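You operate a simulated robot arm through the tools that you are given. There is no shell and no other tool. Be economical: measure what you need, move in short steps, check, and stop when the job is done.

You are at the controls of a simulated robot arm. One attempt, no reset.

JOB
Set the ticket's air pressure, clamp the short profile on the bed and push the ticket's steel bar in flush.
Fine: the ticket lies on the long tray and stays there; set the pressure dial before the push; use the red slide and draw it back; leave the clamp shut.

It is judged by the outcome, as a careful person would: the job done as asked, and still so three seconds after it is handed in. It fails if anything else is knocked over, pushed out of place, dropped, spilled or broken.

ROBOT AND FRAMES
A 7-joint arm with a two-finger parallel gripper, fixed in place. Base frame: the origin is at the foot of the arm, x ahead of it, y to its left, z up; the work surface is at about z = 844. Lengths are in mm, angles in degrees, forces in N, time in s.
With the tool pointing down near the work surface it reaches from about 300 to 700 mm from the base axis. Its first joint turns from -66.0 to 66.0 degrees. Payload 1.57 kg.
The TCP is the grasp point between the finger pads, 30 mm short of the fingertips. In the tool frame z runs along the fingers and y along their closing line. Largest opening 110 mm; finger width 24, thickness 12; the body of the gripper, 48 by 112 mm, starts 78 mm behind the TCP.
Orientation is that of the tool frame in the base frame, as a unit quaternion [x, y, z, w]. With the fingers straight down and closing along the base's y, the tool's x points along the base's -x, its y along +y and its z along -z.

CONTROLS
- The arm moves only by the tool drive_tool. Its argument "series" is a list of rows, each an object (a shift or turn left out is 0, a gripper value left out holds the last) with "dr": the turn, a rotation vector about the tool's x, y, z in units of 6 degrees (1.0 is 6 degrees), a list of three; "offset": the shift along the tool's x, y, z in units of 25 mm (1.0 is 25 mm), a list of three; "jaw": the opening, from 0 (shut) to 1 (fully open). In form: [{"dr": [rx, ry, rz], "offset": [dx, dy, dz], "jaw": jaw}, ...]. A call has 1 to 8 rows; each row shifts and turns the commanded pose from where the row before left it, along the tool's axes as they then stand. A call with a number of a shift or a turn outside -1 to 1 is refused whole. A row lasts 0.2 s, in which the tool goes at most 50 mm and 8.6 degrees; a call with a longer step from one row to the next is refused whole, and so is a gripper value outside its range. A pose out of reach is approached as far as the arm can. The call stops where the force on the tool passes 60 N (or 10 N more than at its start, if that is more) or the arm is blocked; 0.2 s more then pass. Each finger travels about 108 mm/s and halts on what it meets, pressing with about 26 N; the grip force reading is that of the motor and also rises with nothing between the fingers. The clock runs only during rows and for 0.2 s after the last one: add rows that do not move to give the fingers time. The reply holds the time, the measured pose of the TCP, the force on the tool along the base axes, the opening and the grip force, in the units named above and with some noise.
- Cameras (640 x 400 px; columns grow to the right, rows downward): "scene" is fixed at [164.2, -402, 1387.2]; the picture's right is [0.73, -0.68, 0.00], its down [-0.50, -0.53, -0.68] and it looks along [0.47, 0.50, -0.73] (base axes); focal length 283 px, centre (320, 200). "wrist" rides on the gripper at [70, 16, -141] in the tool frame; the picture's right is [-0.23, 0.97, 0.00], its down [-0.86, -0.20, -0.48] and it looks along [-0.47, -0.11, 0.88] (tool axes); focal length 222 px, centre (320, 200). There is no depth. A picture from a camera that has moved, and an enlarged one, comes with that camera's place and axes in the base frame and with its lens.
- camera(camera): a new picture of that camera. It takes no simulated time.
- close_up(camera, box): a new picture of the part [left, top, right, bottom] of that camera's present view, enlarged. It takes no simulated time.
- hand_in(): hands the job in; it is judged then, once.

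Work in short steps. Places have to be worked out from the pictures, the camera data and where the tool is seen: move nearer, look again, correct. Check each grasp and each placing, and mend what went wrong. You have 120 turns and 76 pictures in all, those below and enlarged ones among them. Open the gripper and draw the arm clear of the work before you hand the job in, unless the task says otherwise; then end with one line.

The tools are called after "Emit:" as a command line: name --argument value ..., lists and objects as JSON in quotes. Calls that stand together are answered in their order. drive_tool: Moves the arm, as the interface text tells. Its arguments: {"type":"object","properties":{"series":{"type":"array"}},"required":["series"]} The other tools are called the same way: camera (camera) takes a picture; close_up (camera, box) takes an enlarged picture of a part of a camera's view; hand_in () hands the job in.

At the start:

```text
time: 0.0
ee_pos: [314.1, -108.2, 1168.3]
tool_rot: [0.0, 1.0, 0.0, 0.0]
force: [0.4, -0.4, 0.0]
opening: 110.0
grip_force: 0.1
```

scene: 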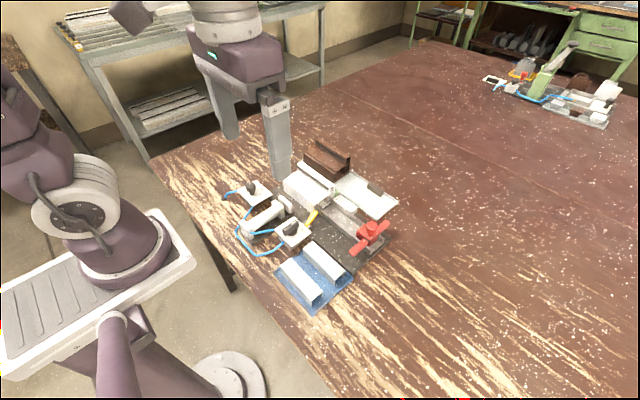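
wrist: 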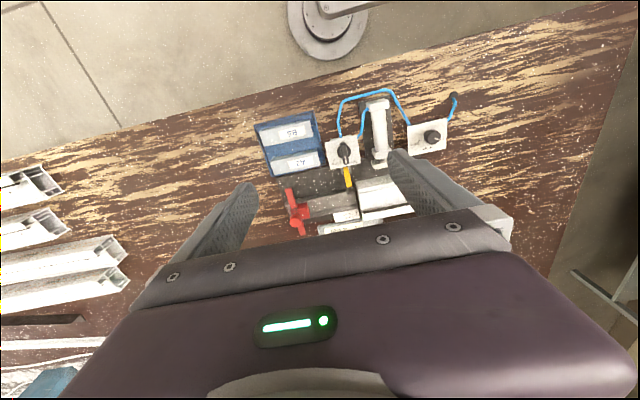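

I start with enlarged views of the work area to identify the parts.

Emit:
close_up --camera "scene" --box '[220, 130, 420, 320]'

Emit:
close_up --camera "wrist" --box '[240, 80, 480, 240]'

```text
2.11 times, centred on (320, 225) of scene
camera zoom: at [164.2, -402.0, 1387.2], right [0.73, -0.68, 0.0], down [-0.5, -0.53, -0.68], along [0.47, 0.5, -0.73], focal length 596 px, centre (320, 147)
```

zoom: 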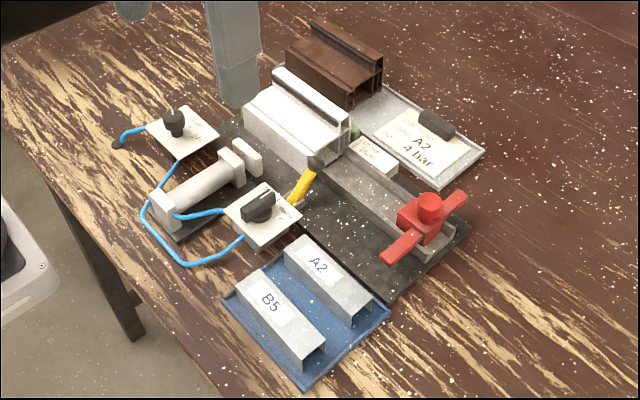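

```text
2.50 times, centred on (360, 160) of wrist
camera zoom: at [244.7, -92.2, 1310.5], right [0.23, 0.97, 0.0], down [0.86, -0.2, 0.48], along [0.47, -0.11, -0.88], focal length 555 px, centre (220, 300)
```

zoom: 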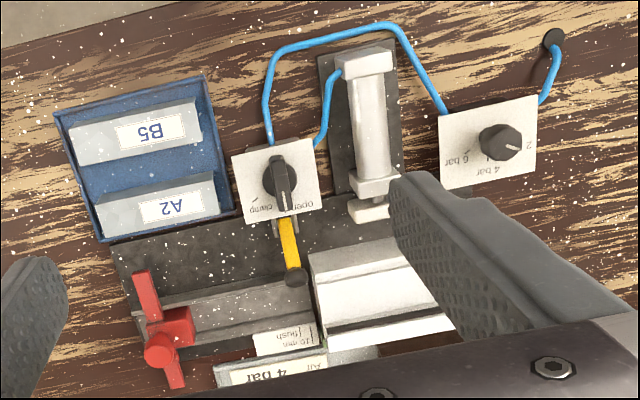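

The ticket reads A2, 4 bar. The dial is at about (390, 97), the clamp knob at about (387, -76), bar A2 at (379, -183) and the red slide at about (500, -193). I'll move over near the dial for a better look.

Emit:
drive_tool --series '[{"offset": [-0.26, 0.96, 0.67]}, {"offset": [-0.26, 0.96, 0.67]}, {"offset": [-0.26, 0.96, 0.67]}, {"offset": [-0.26, 0.96, 0.67]}, {"offset": [-0.26, 0.96, 0.67]}, {"offset": [-0.26, 0.96, 0.67]}, {"offset": [-0.26, 0.96, 0.67]}, {}]'

Emit:
camera --camera "wrist"

Emit:
close_up --camera "scene" --box '[220, 160, 340, 260]'

```text
time: 1.8
ee_pos: [360.1, 61.7, 1052.0]
tool_rot: [0.0, 1.0, 0.0, 0.0]
force: [0.4, 1.1, 0.8]
opening: 110.0
grip_force: 0.1
```

```text
71 pictures are left
camera wrist: at [289.5, 77.8, 1193.0], right [0.23, 0.97, 0.0], down [0.86, -0.2, 0.48], along [0.47, -0.11, -0.88], focal length 222 px, centre (320, 200)
```

wrist: 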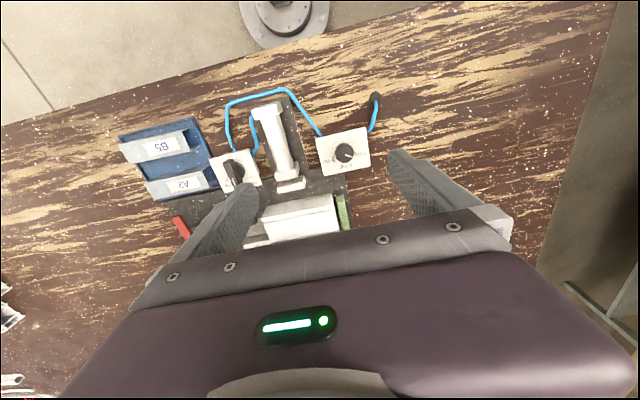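

```text
4.00 times, centred on (280, 210) of scene
camera zoom: at [164.2, -402.0, 1387.2], right [0.73, -0.68, 0.0], down [-0.5, -0.53, -0.68], along [0.47, 0.5, -0.73], focal length 1133 px, centre (480, 160)
```

zoom: 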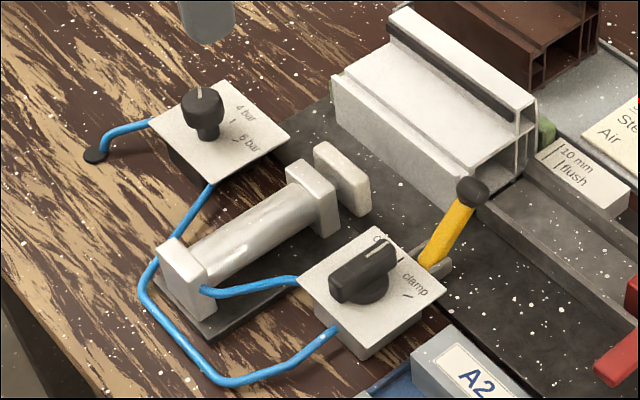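

The scene is clear; I zoom on the dial and clamp knob from the wrist.

Emit:
close_up --camera "wrist" --box '[300, 110, 400, 190]'

Emit:
close_up --camera "wrist" --box '[120, 90, 360, 250]'

```text
5.00 times, centred on (350, 150) of wrist
camera zoom: at [289.5, 77.8, 1193.0], right [0.23, 0.97, 0.0], down [0.86, -0.2, 0.48], along [0.47, -0.11, -0.88], focal length 1111 px, centre (170, 450)
```

zoom: 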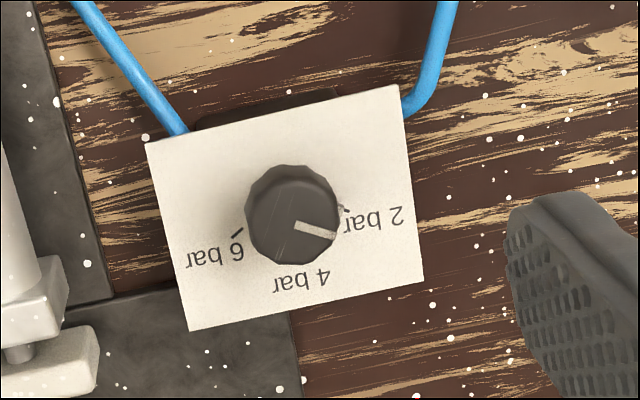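

```text
2.50 times, centred on (240, 170) of wrist
camera zoom: at [289.5, 77.8, 1193.0], right [0.23, 0.97, 0.0], down [0.86, -0.2, 0.48], along [0.47, -0.11, -0.88], focal length 555 px, centre (520, 275)
```

zoom: 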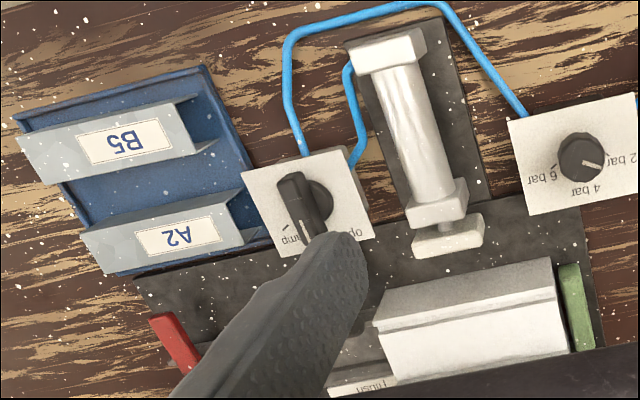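

The dial pointer reads between 2 and 4 (about 59° from the +x "4 bar" mark); plate is axis-aligned, centre about (393, 90). I move above the knob with jaws partly closed and look again.

Emit:
drive_tool --series '[{"offset": [-0.264, 0.226, 0.9], "jaw": 0.5}, {"offset": [-0.264, 0.226, 0.9]}, {"offset": [-0.264, 0.226, 0.9]}, {"offset": [-0.264, 0.226, 0.9]}, {"offset": [-0.264, 0.226, 0.9]}, {}]'

Emit:
camera --camera "wrist"

Emit:
close_up --camera "scene" --box '[220, 140, 320, 220]'

```text
time: 3.2
ee_pos: [393.1, 88.3, 937.2]
tool_rot: [0.0, 1.0, 0.001, 0.001]
force: [0.1, -0.8, -0.2]
opening: 55.0
grip_force: 0.0
```

```text
67 pictures are left
camera wrist: at [323.5, 104.9, 1080.5], right [0.23, 0.97, 0.0], down [0.85, -0.2, 0.48], along [0.47, -0.11, -0.88], focal length 222 px, centre (320, 200)
```

wrist: 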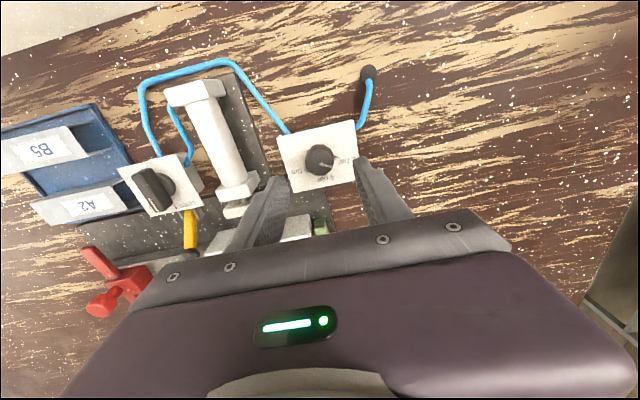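

```text
5.00 times, centred on (270, 180) of scene
camera zoom: at [164.2, -402.0, 1387.2], right [0.73, -0.68, 0.0], down [-0.5, -0.53, -0.68], along [0.47, 0.5, -0.73], focal length 1416 px, centre (570, 300)
```

zoom: 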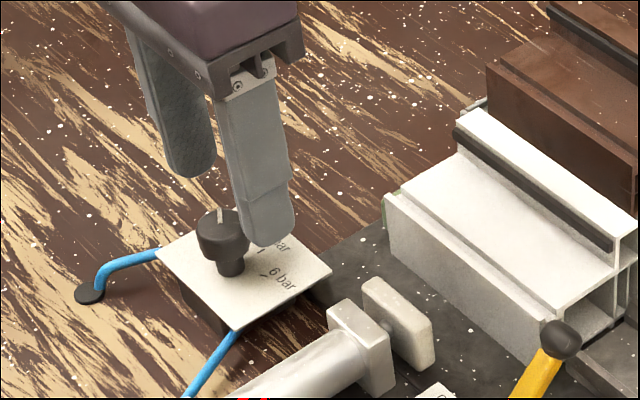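

The knob seems a few mm nearer the base than the TCP; I zoom for precise centring.

Emit:
close_up --camera "wrist" --box '[270, 110, 370, 190]'

```text
5.00 times, centred on (320, 150) of wrist
camera zoom: at [323.5, 104.9, 1080.5], right [0.23, 0.97, 0.0], down [0.85, -0.2, 0.48], along [0.47, -0.11, -0.88], focal length 1111 px, centre (320, 450)
```

zoom: 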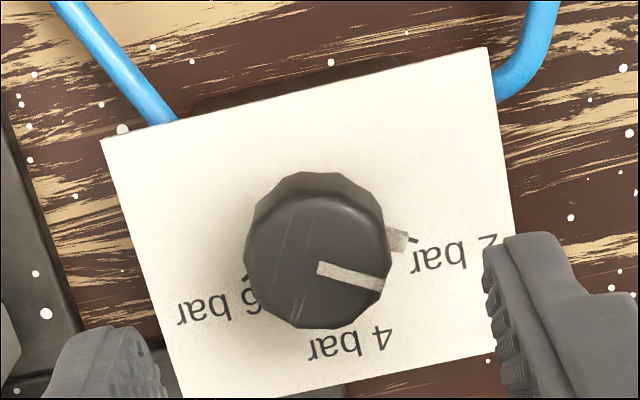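

The knob axis is near (389, 89.5), about 26 mm across. I descend around it and close.

Emit:
drive_tool --series '[{"offset": [0.16, 0.04, 0.5]}, {"offset": [0, 0, 0.5]}, {"offset": [0, 0, 0.48]}, {}, {"jaw": 0.1}, {}, {}]'

Emit:
close_up --camera "scene" --box '[220, 140, 320, 220]'

```text
time: 4.8
ee_pos: [390.5, 90.6, 900.9]
tool_rot: [0.0, 1.0, 0.0, -0.001]
force: [-3.0, 13.2, -10.9]
opening: 25.4
grip_force: 37.0
```

```text
5.00 times, centred on (270, 180) of scene
camera zoom: at [164.3, -401.7, 1387.3], right [0.73, -0.68, 0.0], down [-0.5, -0.53, -0.68], along [0.47, 0.5, -0.73], focal length 1416 px, centre (570, 300)
```

zoom: 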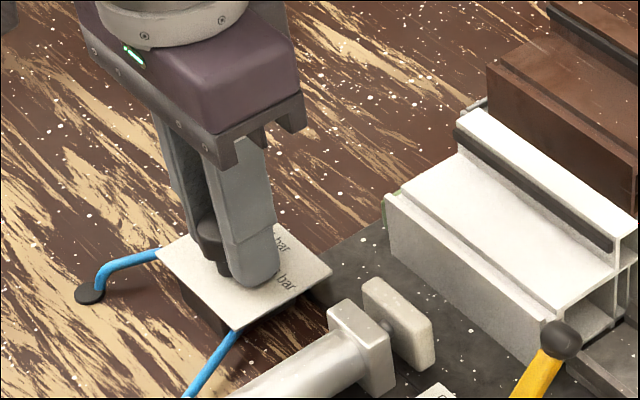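

Knob held (25.4 mm). I turn it clockwise (tool +z) about 54° in two stages and check.

Emit:
drive_tool --series '[{"offset": [0, 0.05, 0], "dr": [0, 0, 0.9]}, {"dr": [0, 0, 0.9]}, {"dr": [0, 0, 0.9]}, {"dr": [0, 0, 0.9]}, {"dr": [0, 0, 0.9]}, {"dr": [0, 0, 0.9]}, {"dr": [0, 0, 0.9]}, {"dr": [0, 0, 0.9]}]'

Emit:
close_up --camera "wrist" --box '[270, 120, 370, 200]'

```text
time: 6.6
ee_pos: [387.3, 87.1, 901.1]
tool_rot: [0.37, 0.929, -0.001, -0.001]
force: [-10.3, -45.1, 16.7]
opening: 25.4
grip_force: 36.9
```

```text
5.00 times, centred on (320, 160) of wrist
camera zoom: at [348.8, 147.9, 1043.6], right [0.83, 0.55, 0.0], down [0.49, -0.73, 0.48], along [0.26, -0.4, -0.88], focal length 1111 px, centre (320, 400)
```

zoom: 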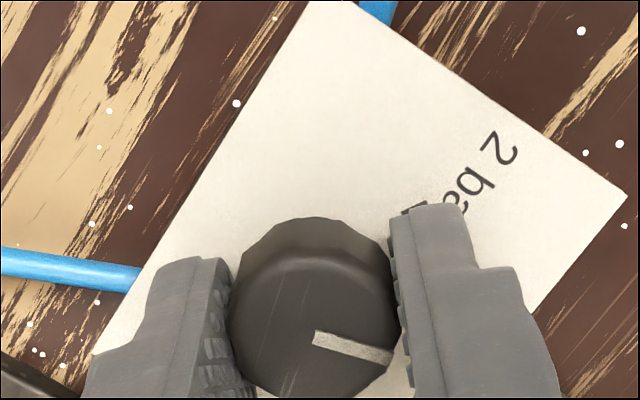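

The knob turned with the tool by about 43° but side force built up. I open to relax and look at the pointer.

Emit:
drive_tool --series '[{"jaw": 0.5}, {}, {}]'

Emit:
close_up --camera "wrist" --box '[270, 120, 370, 200]'

```text
time: 7.4
ee_pos: [388.6, 88.8, 901.9]
tool_rot: [0.369, 0.93, -0.001, 0.0]
force: [-0.1, -0.1, -0.3]
opening: 55.1
grip_force: 0.1
```

```text
5.00 times, centred on (320, 160) of wrist
camera zoom: at [349.7, 150.0, 1043.4], right [0.83, 0.55, 0.0], down [0.49, -0.73, 0.48], along [0.27, -0.4, -0.88], focal length 1111 px, centre (320, 400)
```

zoom: 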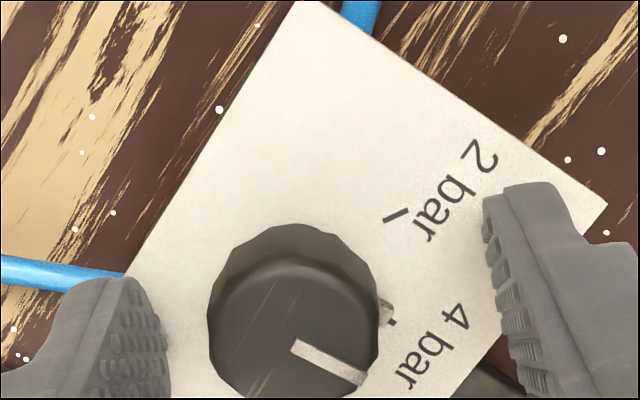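

The pointer is now only a few degrees short of the 4 bar tick. Zooming tightly on the tab and tick.

Emit:
close_up --camera "wrist" --box '[305, 165, 355, 205]'

```text
10.00 times, centred on (330, 185) of wrist
camera zoom: at [349.7, 150.0, 1043.4], right [0.83, 0.55, 0.0], down [0.49, -0.73, 0.48], along [0.27, -0.4, -0.88], focal length 2221 px, centre (220, 350)
```

zoom: 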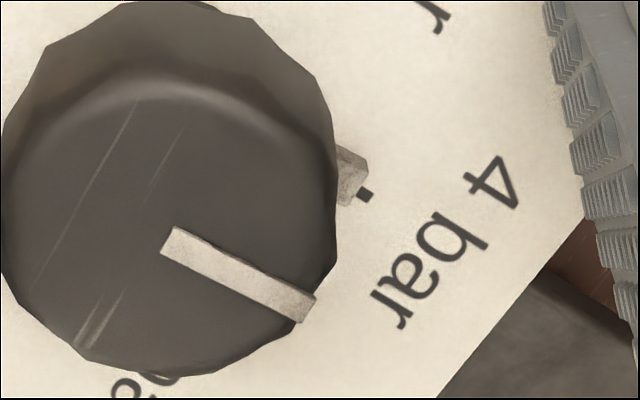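

Remaining error is about 3°. The true knob axis appears to be about (384.5, 90.5); I recentre, regrip, turn slightly more and release.

Emit:
drive_tool --series '[{"offset": [0.166, -0.063, 0]}, {"jaw": 0.1}, {}, {}, {"dr": [0, 0, 0.25]}, {"dr": [0, 0, 0.22]}, {}]'

Emit:
drive_tool --series '[{"jaw": 0.5}, {}, {}]'

Emit:
close_up --camera "wrist" --box '[295, 155, 345, 195]'

```text
time: 9.0
ee_pos: [385.4, 90.2, 900.9]
tool_rot: [0.391, 0.921, -0.001, 0.0]
force: [-9.4, -12.4, -5.7]
opening: 25.8
grip_force: 36.6
```

```text
time: 9.8
ee_pos: [385.9, 92.2, 900.5]
tool_rot: [0.391, 0.92, 0.0, 0.001]
force: [0.7, -0.1, -0.3]
opening: 55.1
grip_force: 0.1
```

```text
10.00 times, centred on (320, 175) of wrist
camera zoom: at [348.6, 152.9, 1043.6], right [0.86, 0.51, 0.0], down [0.45, -0.75, 0.48], along [0.25, -0.41, -0.88], focal length 2221 px, centre (320, 450)
```

zoom: 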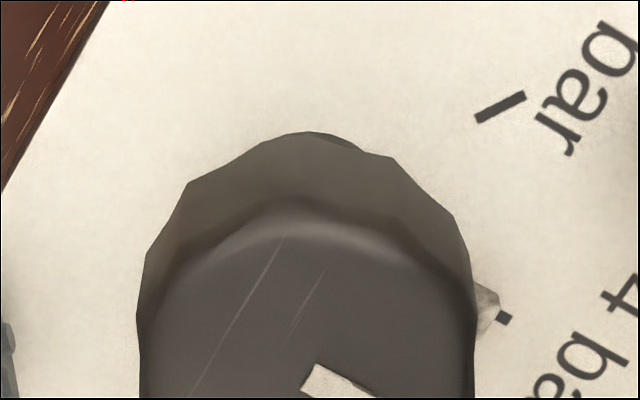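

I raise the tool a bit to see the tab against the tick with less occlusion.

Emit:
drive_tool --series '[{"offset": [0.3, 0, -1]}, {"offset": [0.3, 0, -1]}, {"offset": [0.3, 0, -1]}, {"offset": [0.3, 0, -1]}, {}]'

Emit:
camera --camera "wrist"

```text
time: 11.0
ee_pos: [364.4, 114.1, 1000.6]
tool_rot: [0.391, 0.92, 0.0, -0.001]
force: [0.3, -0.6, -0.1]
opening: 54.9
grip_force: 0.1
```

```text
59 pictures are left
camera wrist: at [328.0, 176.1, 1143.1], right [0.86, 0.51, 0.0], down [0.45, -0.75, 0.48], along [0.25, -0.41, -0.88], focal length 222 px, centre (320, 200)
```

wrist: 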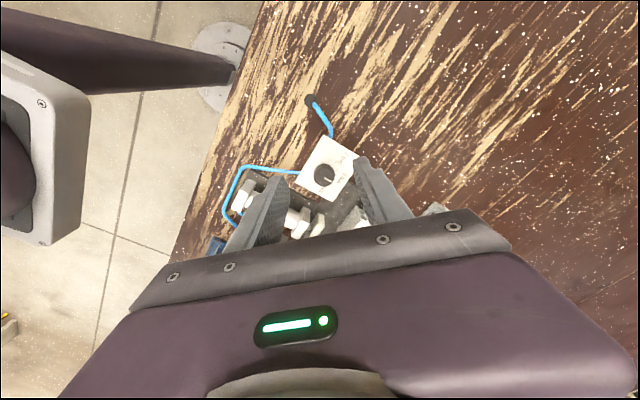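

Zooming on the dial.

Emit:
close_up --camera "wrist" --box '[295, 150, 355, 198]'

Emit:
close_up --camera "scene" --box '[240, 165, 300, 213]'

```text
8.33 times, centred on (325, 174) of wrist
camera zoom: at [328.0, 176.1, 1143.1], right [0.86, 0.51, 0.0], down [0.45, -0.75, 0.48], along [0.25, -0.41, -0.88], focal length 1851 px, centre (278, 417)
```

zoom: 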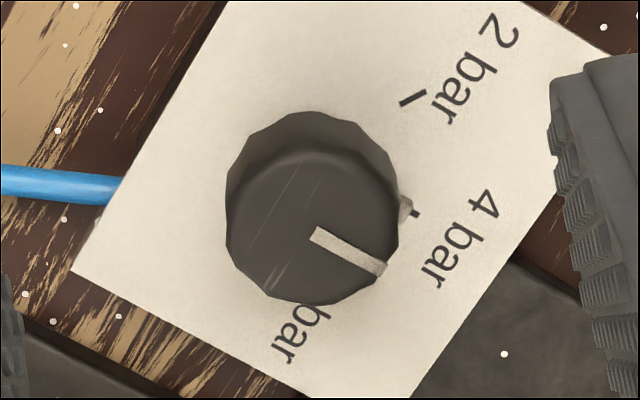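

```text
8.33 times, centred on (270, 189) of scene
camera zoom: at [164.2, -402.0, 1387.2], right [0.73, -0.68, 0.0], down [-0.5, -0.53, -0.68], along [0.47, 0.5, -0.73], focal length 2361 px, centre (737, 292)
```

zoom: 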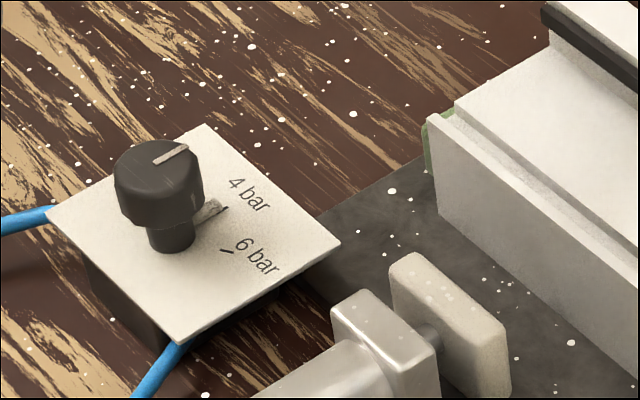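

Looks nearly aligned; one tight zoom to confirm.

Emit:
close_up --camera "scene" --box '[250, 175, 270, 191]'

```text
16.00 times, centred on (260, 183) of scene
camera zoom: at [164.2, -402.0, 1387.2], right [0.73, -0.68, 0.0], down [-0.5, -0.53, -0.68], along [0.47, 0.5, -0.73], focal length 4533 px, centre (1280, 472)
```

zoom: 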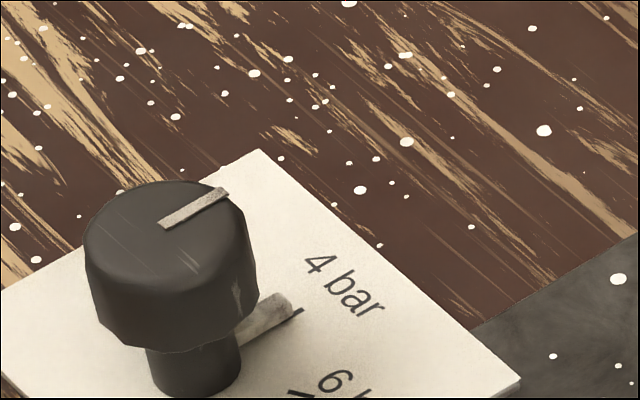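

The tab sits on the 4 bar tick. Now I rotate the tool back and move toward the clamp knob.

Emit:
drive_tool --series '[{"dr": [0, 0, -0.96], "offset": [0, 0, -0.3]}, {"dr": [0, 0, -0.96], "offset": [0, 0, -0.3]}, {"dr": [0, 0, -0.96], "offset": [0, 0, -0.3]}, {"dr": [0, 0, -0.96], "offset": [0, 0, -0.3]}, {"dr": [0, 0, -0.96], "offset": [0, 0, -0.3]}, {"dr": [0, 0, -0.96], "offset": [0, 0, -0.3]}, {"dr": [0, 0, -0.96], "offset": [0, 0, -0.3]}, {"dr": [0, 0, -0.96]}]'

Emit:
drive_tool --series '[{"offset": [0, -1, 0]}, {"offset": [0, -1, 0]}, {"offset": [0, -1, 0]}, {"offset": [0, -1, 0]}, {"offset": [0, -1, 0]}, {"offset": [0, -1, 0]}, {"offset": [0, -1, 0]}, {}]'

Emit:
camera --camera "wrist"

```text
time: 12.8
ee_pos: [364.6, 114.4, 1052.9]
tool_rot: [-0.002, 1.0, 0.0, 0.0]
force: [-0.4, 1.2, -0.2]
opening: 54.8
grip_force: 0.0
```

```text
time: 14.6
ee_pos: [363.6, -61.0, 1051.9]
tool_rot: [0.0, 1.0, 0.0, -0.001]
force: [0.4, 0.2, -0.1]
opening: 54.7
grip_force: 0.0
```

```text
55 pictures are left
camera wrist: at [294.1, -46.0, 1194.4], right [0.23, 0.97, 0.0], down [0.86, -0.2, 0.48], along [0.47, -0.11, -0.88], focal length 222 px, centre (320, 200)
```

wrist: 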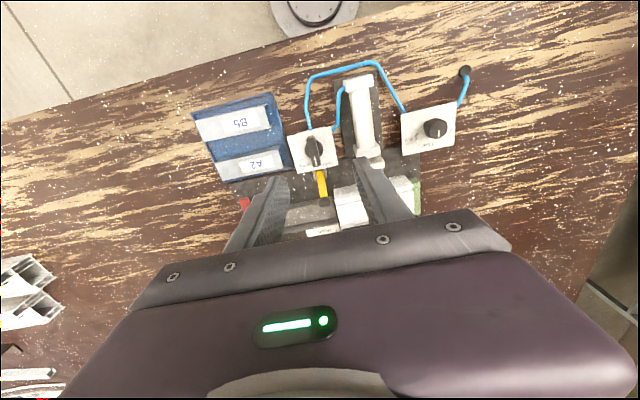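

Emit:
close_up --camera "wrist" --box '[270, 115, 370, 195]'

Emit:
close_up --camera "scene" --box '[280, 170, 390, 258]'

```text
5.00 times, centred on (320, 155) of wrist
camera zoom: at [294.1, -46.0, 1194.4], right [0.23, 0.97, 0.0], down [0.86, -0.2, 0.48], along [0.47, -0.11, -0.88], focal length 1111 px, centre (320, 425)
```

zoom: 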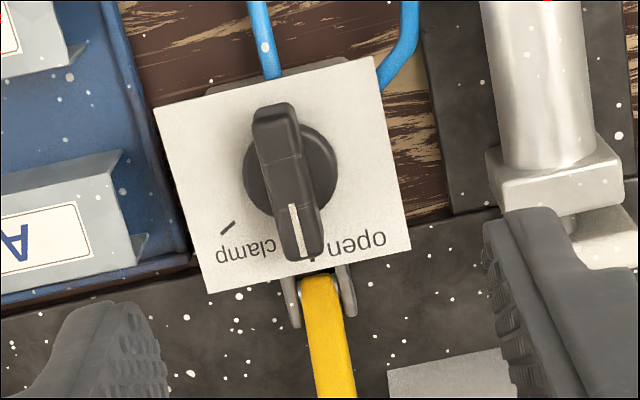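

```text
4.55 times, centred on (335, 214) of scene
camera zoom: at [164.2, -402.1, 1387.2], right [0.73, -0.68, 0.0], down [-0.5, -0.53, -0.68], along [0.47, 0.5, -0.73], focal length 1288 px, centre (252, 136)
```

zoom: 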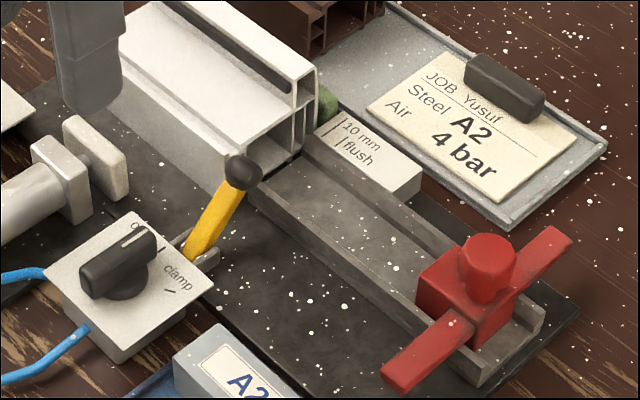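

Clamp plate centre is about (384, -77), with the bar knob along x on "open" and the "clamp" tick at about -63°. I move above it with jaws at 40 mm and check.

Emit:
drive_tool --series '[{"offset": [-0.14, -0.12, 0.95], "jaw": 0.36}, {"offset": [-0.14, -0.12, 0.95]}, {"offset": [-0.14, -0.12, 0.95]}, {"offset": [-0.14, -0.12, 0.95]}, {"offset": [-0.14, -0.12, 0.95]}, {}]'

Emit:
close_up --camera "wrist" --box '[265, 120, 375, 208]'

Emit:
close_up --camera "scene" --box '[260, 190, 340, 254]'

```text
time: 16.0
ee_pos: [380.0, -76.7, 933.7]
tool_rot: [-0.001, 1.0, 0.0, 0.0]
force: [-0.4, -0.2, -0.9]
opening: 39.7
grip_force: 0.1
```

```text
4.55 times, centred on (320, 164) of wrist
camera zoom: at [310.3, -60.6, 1075.8], right [0.23, 0.97, 0.0], down [0.86, -0.2, 0.48], along [0.47, -0.11, -0.88], focal length 1010 px, centre (320, 364)
```

zoom: 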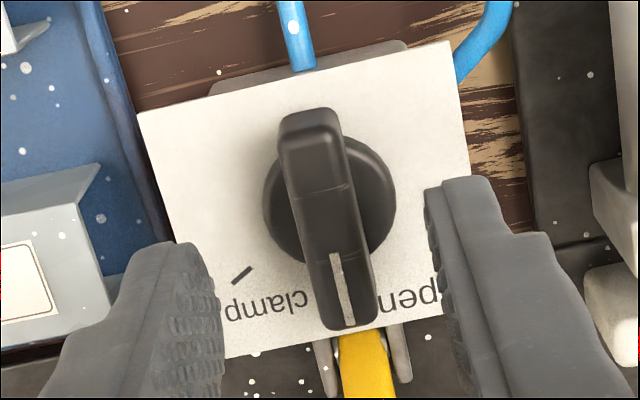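

```text
6.25 times, centred on (300, 222) of scene
camera zoom: at [164.2, -402.0, 1387.2], right [0.73, -0.68, 0.0], down [-0.5, -0.53, -0.68], along [0.47, 0.5, -0.73], focal length 1771 px, centre (445, 62)
```

zoom: 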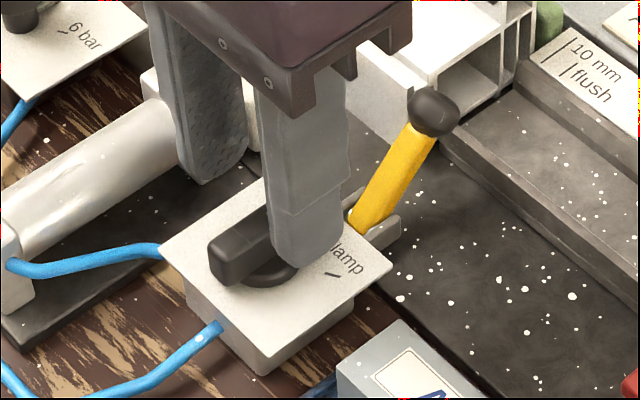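

Handle centre about (378, -75). I descend over it and grip.

Emit:
drive_tool --series '[{"offset": [0.08, 0.06, 0.44]}, {"offset": [0, 0, 0.44]}, {"offset": [0, 0, 0.44]}, {}, {"jaw": 0.05}, {}, {}]'

```text
time: 17.6
ee_pos: [379.1, -74.8, 900.3]
tool_rot: [-0.001, 1.0, 0.0, 0.0]
force: [0.7, -1.6, -11.4]
opening: 27.2
grip_force: 38.0
```

Opening of 27 mm means I'm gripping the round base, not the bar. I open, rise 9 mm and regrip.

Emit:
drive_tool --series '[{"jaw": 0.36}, {}, {"offset": [0, 0, -0.38]}, {}, {"jaw": 0.03}, {}, {}]'

Emit:
close_up --camera "scene" --box '[260, 190, 340, 254]'

```text
time: 19.2
ee_pos: [379.0, -74.8, 911.6]
tool_rot: [-0.002, 1.0, 0.0, 0.0]
force: [0.7, 3.4, 4.7]
opening: 11.9
grip_force: 29.6
```

```text
6.25 times, centred on (300, 222) of scene
camera zoom: at [164.2, -401.9, 1387.2], right [0.73, -0.68, 0.0], down [-0.5, -0.53, -0.68], along [0.47, 0.5, -0.73], focal length 1771 px, centre (445, 62)
```

zoom: 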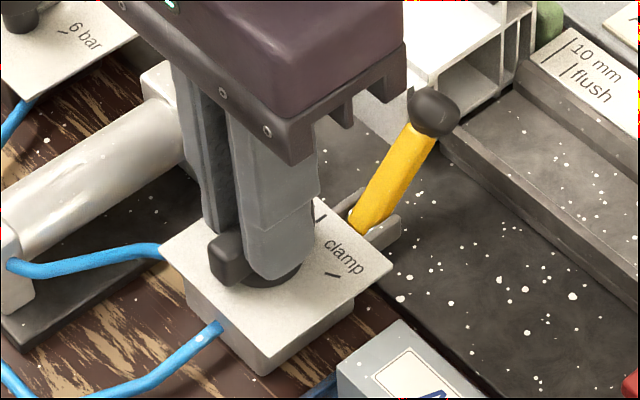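

Good grip on the bar (11.9 mm). I turn it clockwise toward "clamp".

Emit:
drive_tool --series '[{"dr": [0, 0, 0.9]}, {"dr": [0, 0, 0.9]}, {"dr": [0, 0, 0.9]}, {"dr": [0, 0, 0.9]}, {"dr": [0, 0, 0.9]}, {"dr": [0, 0, 0.9]}, {"dr": [0, 0, 0.9]}, {}]'

Emit:
close_up --camera "scene" --box '[260, 180, 360, 260]'

```text
time: 21.0
ee_pos: [379.4, -74.2, 910.2]
tool_rot: [0.324, 0.946, 0.0, 0.001]
force: [2.7, 10.4, 23.3]
opening: 11.9
grip_force: 29.5
```

```text
5.00 times, centred on (310, 220) of scene
camera zoom: at [164.0, -401.7, 1387.3], right [0.73, -0.68, 0.0], down [-0.5, -0.53, -0.68], along [0.47, 0.5, -0.73], focal length 1416 px, centre (370, 100)
```

zoom: 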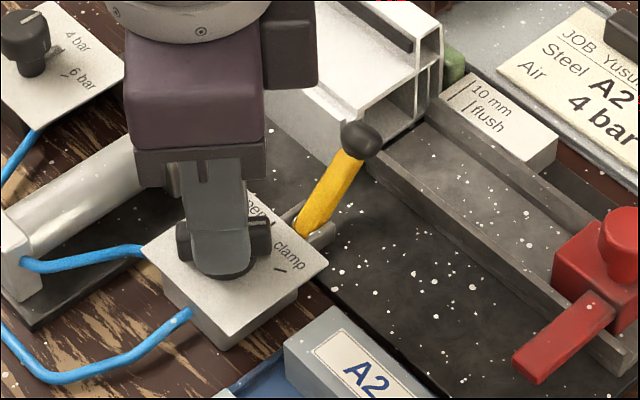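

37.8° turned so far; continuing.

Emit:
drive_tool --series '[{"dr": [0, 0, 0.9]}, {"dr": [0, 0, 0.9]}, {"dr": [0, 0, 0.9]}, {"dr": [0, 0, 0.9]}, {}]'

Emit:
close_up --camera "scene" --box '[260, 160, 380, 256]'

```text
time: 22.2
ee_pos: [379.8, -74.0, 910.4]
tool_rot: [0.495, 0.869, 0.0, 0.0]
force: [9.5, 19.5, 3.8]
opening: 12.0
grip_force: 29.7
```

```text
4.17 times, centred on (320, 208) of scene
camera zoom: at [164.4, -401.5, 1387.3], right [0.73, -0.68, 0.0], down [-0.5, -0.53, -0.68], along [0.47, 0.5, -0.73], focal length 1180 px, centre (320, 167)
```

zoom: 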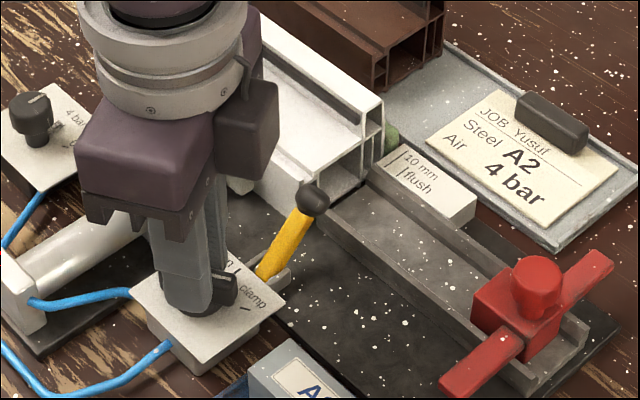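

Turned 59°; the white clamp pad looks advanced against the profile. I release, rise and check the pointer.

Emit:
drive_tool --series '[{"jaw": 0.4}, {}, {"offset": [0, 0, -1]}, {"offset": [0, 0, -1]}, {"offset": [0, 0, -1]}, {"offset": [0, 0, -1]}, {}]'

Emit:
close_up --camera "wrist" --box '[270, 130, 370, 210]'

Emit:
close_up --camera "scene" --box '[260, 160, 380, 256]'

```text
time: 23.8
ee_pos: [380.4, -75.3, 1010.7]
tool_rot: [0.495, 0.869, 0.0, 0.0]
force: [-0.2, 0.6, 0.0]
opening: 44.0
grip_force: 0.0
```

```text
5.00 times, centred on (320, 170) of wrist
camera zoom: at [357.9, -6.7, 1152.3], right [0.95, 0.3, 0.0], down [0.26, -0.84, 0.48], along [0.14, -0.46, -0.88], focal length 1111 px, centre (320, 350)
```

zoom: 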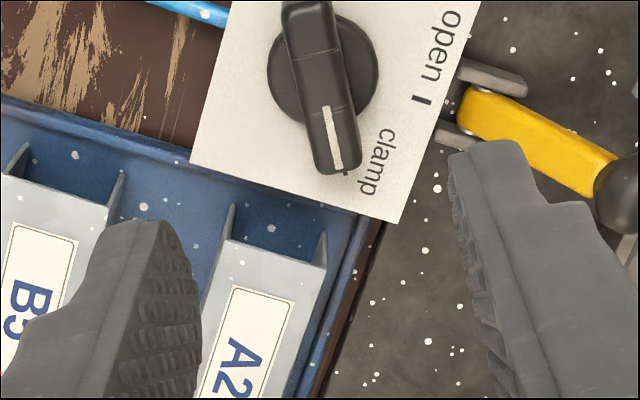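

```text
4.17 times, centred on (320, 208) of scene
camera zoom: at [164.2, -402.0, 1387.2], right [0.73, -0.68, 0.0], down [-0.5, -0.53, -0.68], along [0.47, 0.5, -0.73], focal length 1180 px, centre (320, 167)
```

zoom: 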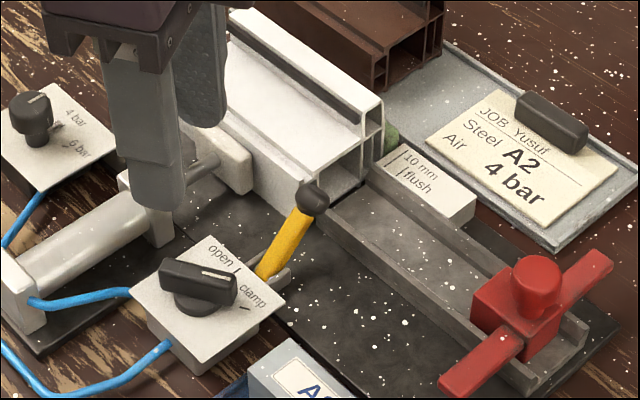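

Clamp is shut on the profile. Now I zoom on the profile's open end and the bars to plan the insertion.

Emit:
close_up --camera "scene" --box '[305, 175, 365, 223]'

Emit:
close_up --camera "scene" --box '[270, 230, 360, 302]'

Emit:
close_up --camera "scene" --box '[320, 195, 400, 259]'

```text
8.33 times, centred on (335, 199) of scene
camera zoom: at [164.2, -402.0, 1387.2], right [0.73, -0.68, 0.0], down [-0.5, -0.53, -0.68], along [0.47, 0.5, -0.73], focal length 2361 px, centre (195, 208)
```

zoom: 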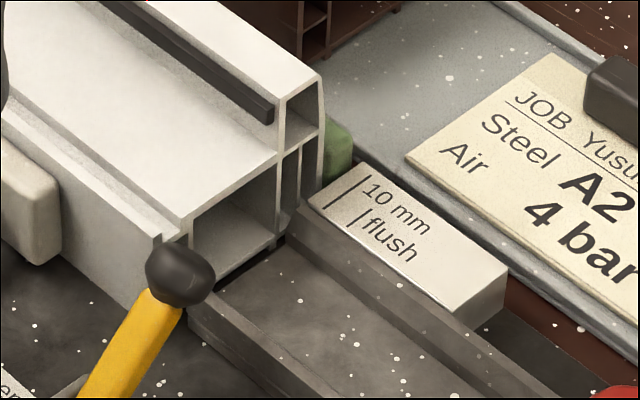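

```text
5.56 times, centred on (315, 266) of scene
camera zoom: at [164.2, -402.0, 1387.2], right [0.73, -0.68, 0.0], down [-0.5, -0.53, -0.68], along [0.47, 0.5, -0.73], focal length 1574 px, centre (348, -167)
```

zoom: 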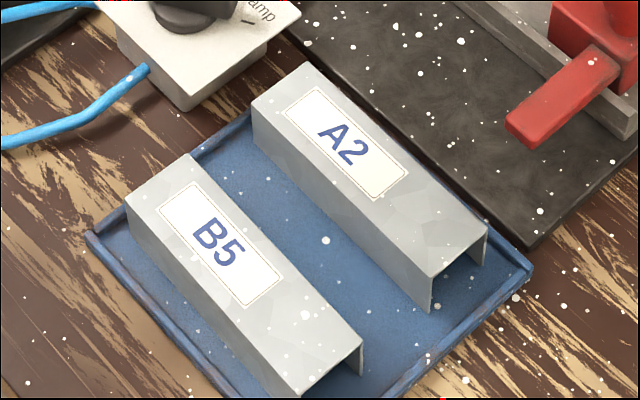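

```text
6.25 times, centred on (360, 227) of scene
camera zoom: at [164.2, -402.0, 1387.2], right [0.73, -0.68, 0.0], down [-0.5, -0.53, -0.68], along [0.47, 0.5, -0.73], focal length 1771 px, centre (70, 31)
```

zoom: 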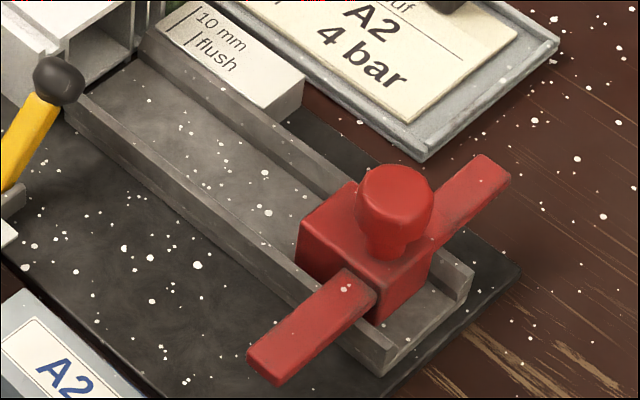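

Bar A2 (inverted U, about 96×29×28 mm) is centred near (384, -178), along y, top at z about 875. I turn the tool so it closes along x and move above it.

Emit:
drive_tool --series '[{"dr": [0, 0, 0.9], "jaw": 0.42}, {"dr": [0, 0, 0.9]}, {"dr": [0, 0, 0.9]}, {"dr": [0, 0, 0.9]}, {"dr": [0, 0, 0.9]}, {"dr": [0, 0, 0.62]}, {}]'

Emit:
drive_tool --series '[{"offset": [-0.82, 0.03, 0]}, {"offset": [-0.82, 0.03, 0]}, {"offset": [-0.82, 0.03, 0]}, {"offset": [-0.82, 0.03, 0]}, {"offset": [-0.82, 0.02, 0]}, {}]'

Emit:
camera --camera "wrist"

```text
time: 25.4
ee_pos: [379.5, -75.9, 1010.3]
tool_rot: [0.708, 0.706, 0.0, -0.001]
force: [-0.2, -0.2, 0.6]
opening: 46.4
grip_force: 0.1
```

```text
time: 26.8
ee_pos: [384.5, -179.2, 1011.4]
tool_rot: [0.707, 0.707, 0.0, 0.0]
force: [-0.1, -0.2, -0.1]
opening: 45.9
grip_force: 0.1
```

```text
42 pictures are left
camera wrist: at [399.8, -108.8, 1154.6], right [0.97, -0.23, 0.0], down [-0.2, -0.85, 0.48], along [-0.11, -0.47, -0.88], focal length 222 px, centre (320, 200)
```

wrist: 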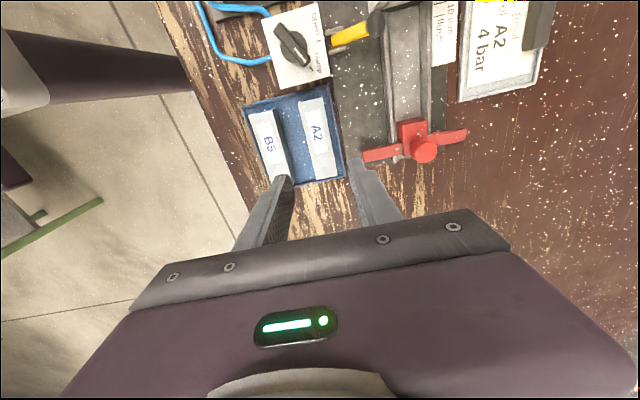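

This view covers the whole bar, channel and slide; I zoom for measurements.

Emit:
close_up --camera "wrist" --box '[240, 0, 490, 190]'

```text
2.11 times, centred on (365, 95) of wrist
camera zoom: at [399.8, -108.8, 1154.6], right [0.97, -0.23, 0.0], down [-0.2, -0.85, 0.48], along [-0.11, -0.47, -0.88], focal length 468 px, centre (225, 421)
```

zoom: 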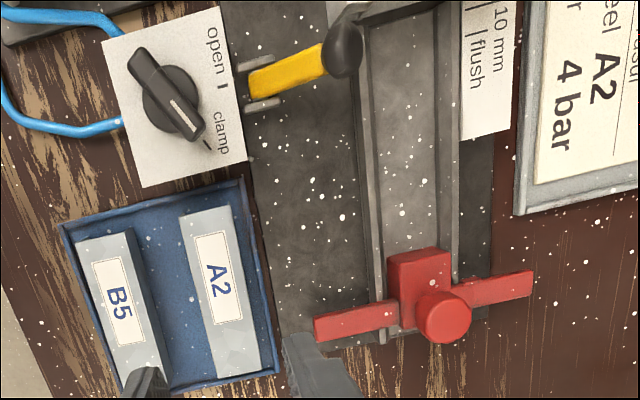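

Bar centre about (383, -176); channel centre line about x = 496, profile end face around y = -64, slide front about y = -175. I descend to above the bar and recheck.

Emit:
drive_tool --series '[{"offset": [0.12, -0.06, 0.95]}, {"offset": [0, 0, 0.95]}, {"offset": [0, 0, 0.95]}, {"offset": [0, 0, 0.5]}, {}]'

Emit:
close_up --camera "wrist" --box '[240, 90, 400, 218]'

```text
time: 28.0
ee_pos: [382.2, -175.4, 926.0]
tool_rot: [0.708, 0.707, -0.001, -0.001]
force: [0.2, 0.3, 0.3]
opening: 46.3
grip_force: 0.1
```

```text
3.12 times, centred on (320, 154) of wrist
camera zoom: at [398.5, -104.9, 1068.8], right [0.97, -0.23, 0.0], down [-0.2, -0.85, 0.48], along [-0.11, -0.47, -0.88], focal length 694 px, centre (320, 344)
```

zoom: 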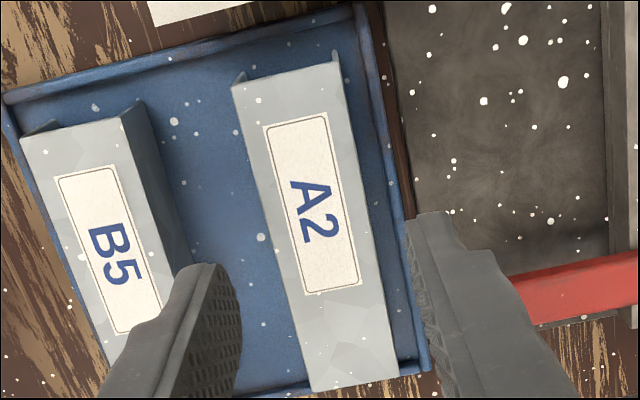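

The tool is centred on bar A2 (within about 1 mm). I descend and grip the upper part of the bar.

Emit:
drive_tool --series '[{"offset": [0, 0.03, 0.5]}, {"offset": [0, 0, 0.5]}, {"offset": [0, 0, 0.28]}, {}, {"jaw": 0.15}, {}, {}]'

```text
time: 29.6
ee_pos: [383.0, -175.4, 895.2]
tool_rot: [0.708, 0.706, 0.0, 0.0]
force: [-1.1, 0.1, 0.6]
opening: 29.7
grip_force: 26.4
```

Gripped (29.7 mm). Lifting 80 mm and checking.

Emit:
drive_tool --series '[{"offset": [0, 0, -0.4]}, {"offset": [0, 0, -0.7]}, {"offset": [0, 0, -0.7]}, {"offset": [0, 0, -0.7]}, {"offset": [0, 0, -0.7]}, {}]'

Emit:
close_up --camera "scene" --box '[250, 170, 400, 290]'

```text
time: 31.0
ee_pos: [382.6, -173.5, 974.7]
tool_rot: [0.707, 0.707, 0.0, 0.0]
force: [0.3, -0.6, -0.7]
opening: 29.7
grip_force: 26.3
```

```text
3.33 times, centred on (325, 230) of scene
camera zoom: at [164.2, -402.0, 1387.1], right [0.73, -0.68, 0.0], down [-0.5, -0.53, -0.68], along [0.47, 0.5, -0.73], focal length 944 px, centre (303, 100)
```

zoom: 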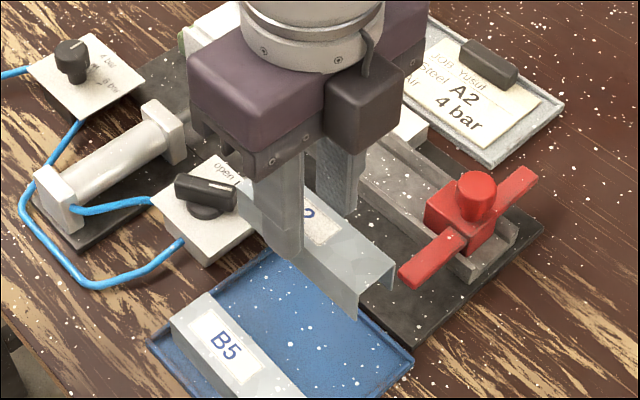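

Bar A2 is held level. I move over the channel at about (496, -119).

Emit:
drive_tool --series '[{"offset": [0, 0.9, 0]}, {"offset": [0.2, 0.9, 0]}, {"offset": [0.4, 0.9, 0]}, {"offset": [0.5, 0.9, 0]}, {"offset": [0.5, 0.94, 0]}, {"offset": [0.58, 0, 0]}, {}]'

Emit:
camera --camera "wrist"

Emit:
close_up --camera "scene" --box '[290, 150, 410, 246]'

```text
time: 32.6
ee_pos: [496.4, -120.6, 974.5]
tool_rot: [0.708, 0.706, 0.001, 0.001]
force: [-0.8, -0.6, -0.6]
opening: 29.7
grip_force: 25.8
```

```text
38 pictures are left
camera wrist: at [513.3, -50.6, 1117.4], right [0.97, -0.23, 0.0], down [-0.2, -0.85, 0.48], along [-0.11, -0.47, -0.88], focal length 222 px, centre (320, 200)
```

wrist: 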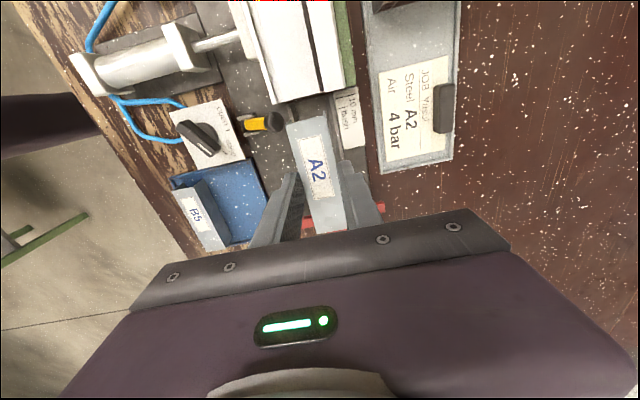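

```text
4.17 times, centred on (350, 198) of scene
camera zoom: at [164.3, -402.0, 1387.1], right [0.73, -0.68, 0.0], down [-0.5, -0.53, -0.68], along [0.47, 0.5, -0.73], focal length 1180 px, centre (195, 208)
```

zoom: 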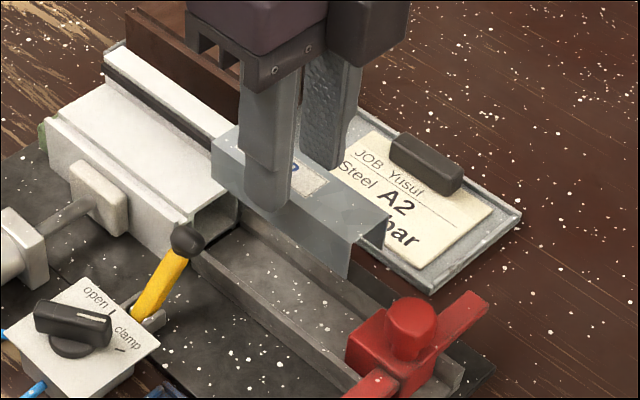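

Zooming to align the bar with the channel and profile end.

Emit:
close_up --camera "wrist" --box '[230, 80, 390, 208]'

```text
3.12 times, centred on (310, 144) of wrist
camera zoom: at [513.3, -50.6, 1117.4], right [0.97, -0.23, 0.0], down [-0.2, -0.85, 0.48], along [-0.11, -0.47, -0.88], focal length 694 px, centre (351, 375)
```

zoom: 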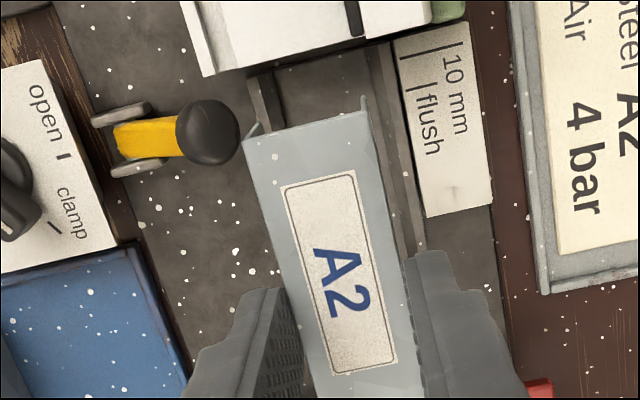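

Bar centre reads about 1.5–2 mm short of the channel centre (about 499); y-gaps are about 11 mm front, 9 mm rear. I correct x and lower to just above the walls.

Emit:
drive_tool --series '[{"offset": [0, 0.07, 0.45]}, {"offset": [0, 0, 0.45]}, {"offset": [0, 0, 0.45]}, {"offset": [0, 0, 0.45]}, {}]'

Emit:
close_up --camera "wrist" --box '[260, 90, 380, 186]'

Emit:
close_up --camera "scene" --box '[310, 170, 400, 242]'

```text
time: 33.8
ee_pos: [498.2, -120.7, 930.4]
tool_rot: [0.708, 0.706, 0.0, 0.0]
force: [0.2, 0.1, -1.2]
opening: 29.4
grip_force: 25.6
```

```text
4.17 times, centred on (320, 138) of wrist
camera zoom: at [514.6, -50.1, 1072.1], right [0.97, -0.23, 0.0], down [-0.2, -0.85, 0.48], along [-0.11, -0.47, -0.88], focal length 926 px, centre (320, 458)
```

zoom: 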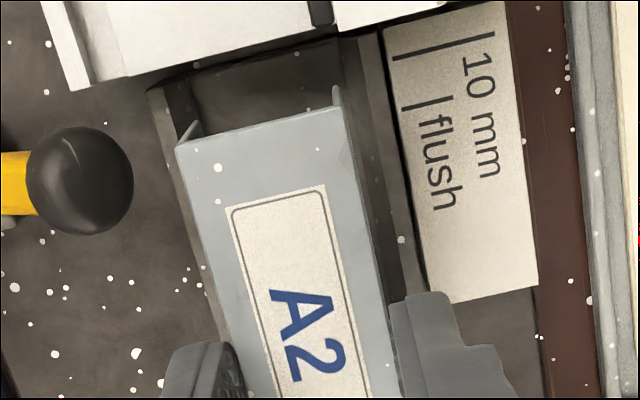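

```text
5.56 times, centred on (355, 206) of scene
camera zoom: at [164.2, -402.0, 1387.1], right [0.73, -0.68, 0.0], down [-0.5, -0.53, -0.68], along [0.47, 0.5, -0.73], focal length 1574 px, centre (126, 167)
```

zoom: 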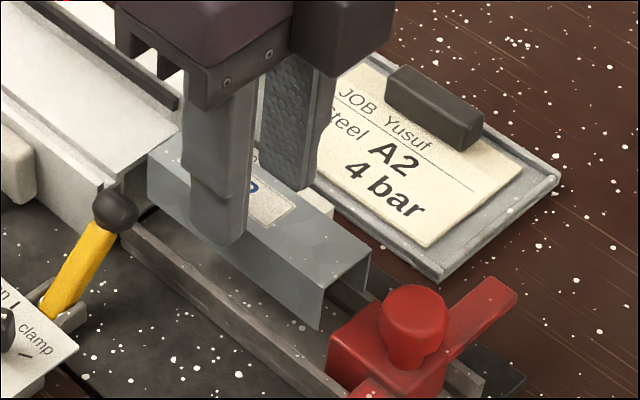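

Bar and channel centre agree (498.5). I lower gently in small steps.

Emit:
drive_tool --series '[{"offset": [0, 0, 0.25]}, {"offset": [0, 0, 0.25]}, {"offset": [0, 0, 0.2]}, {}]'

Emit:
close_up --camera "scene" --box '[310, 170, 400, 242]'

```text
time: 34.8
ee_pos: [497.5, -120.9, 913.4]
tool_rot: [0.708, 0.707, 0.001, 0.001]
force: [0.2, 0.0, -0.5]
opening: 29.7
grip_force: 26.2
```

```text
5.56 times, centred on (355, 206) of scene
camera zoom: at [164.2, -402.0, 1387.1], right [0.73, -0.68, 0.0], down [-0.5, -0.53, -0.68], along [0.47, 0.5, -0.73], focal length 1574 px, centre (126, 167)
```

zoom: 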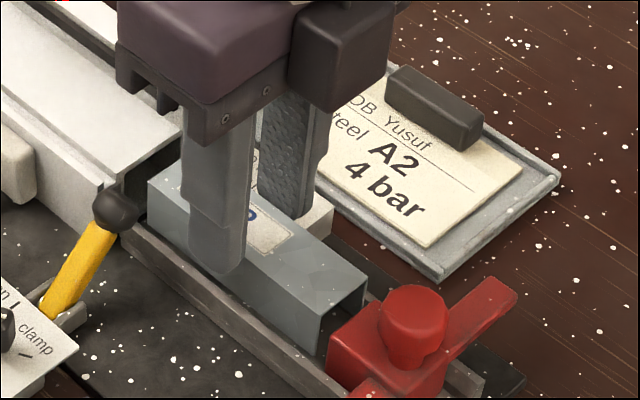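

Bar is entering between the walls without contact force. Continuing down in small steps.

Emit:
drive_tool --series '[{"offset": [0, 0, 0.12]}, {"offset": [0, 0, 0.12]}, {}]'

```text
time: 35.6
ee_pos: [498.3, -120.7, 906.6]
tool_rot: [0.708, 0.707, 0.0, 0.0]
force: [-0.3, -0.2, -1.1]
opening: 29.7
grip_force: 25.9
```

Emit:
drive_tool --series '[{"offset": [0, 0, 0.1]}, {"offset": [0, 0, 0.1]}, {}]'

Emit:
close_up --camera "scene" --box '[325, 190, 385, 238]'

```text
time: 36.4
ee_pos: [498.1, -120.8, 902.1]
tool_rot: [0.708, 0.706, 0.001, 0.001]
force: [1.6, 0.6, 18.7]
opening: 29.7
grip_force: 25.8
```

```text
8.33 times, centred on (355, 214) of scene
camera zoom: at [163.9, -401.9, 1387.2], right [0.73, -0.68, 0.0], down [-0.5, -0.53, -0.68], along [0.47, 0.5, -0.73], focal length 2361 px, centre (28, 83)
```

zoom: 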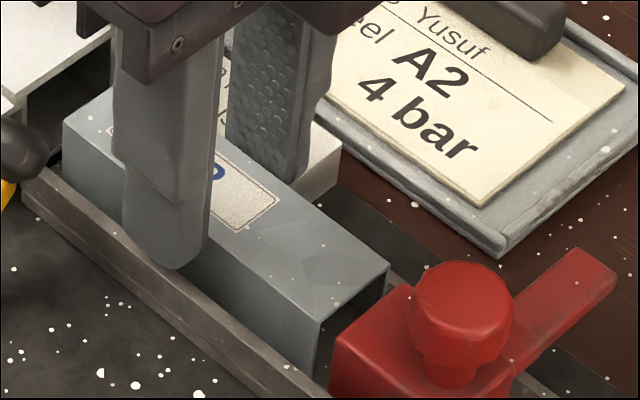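

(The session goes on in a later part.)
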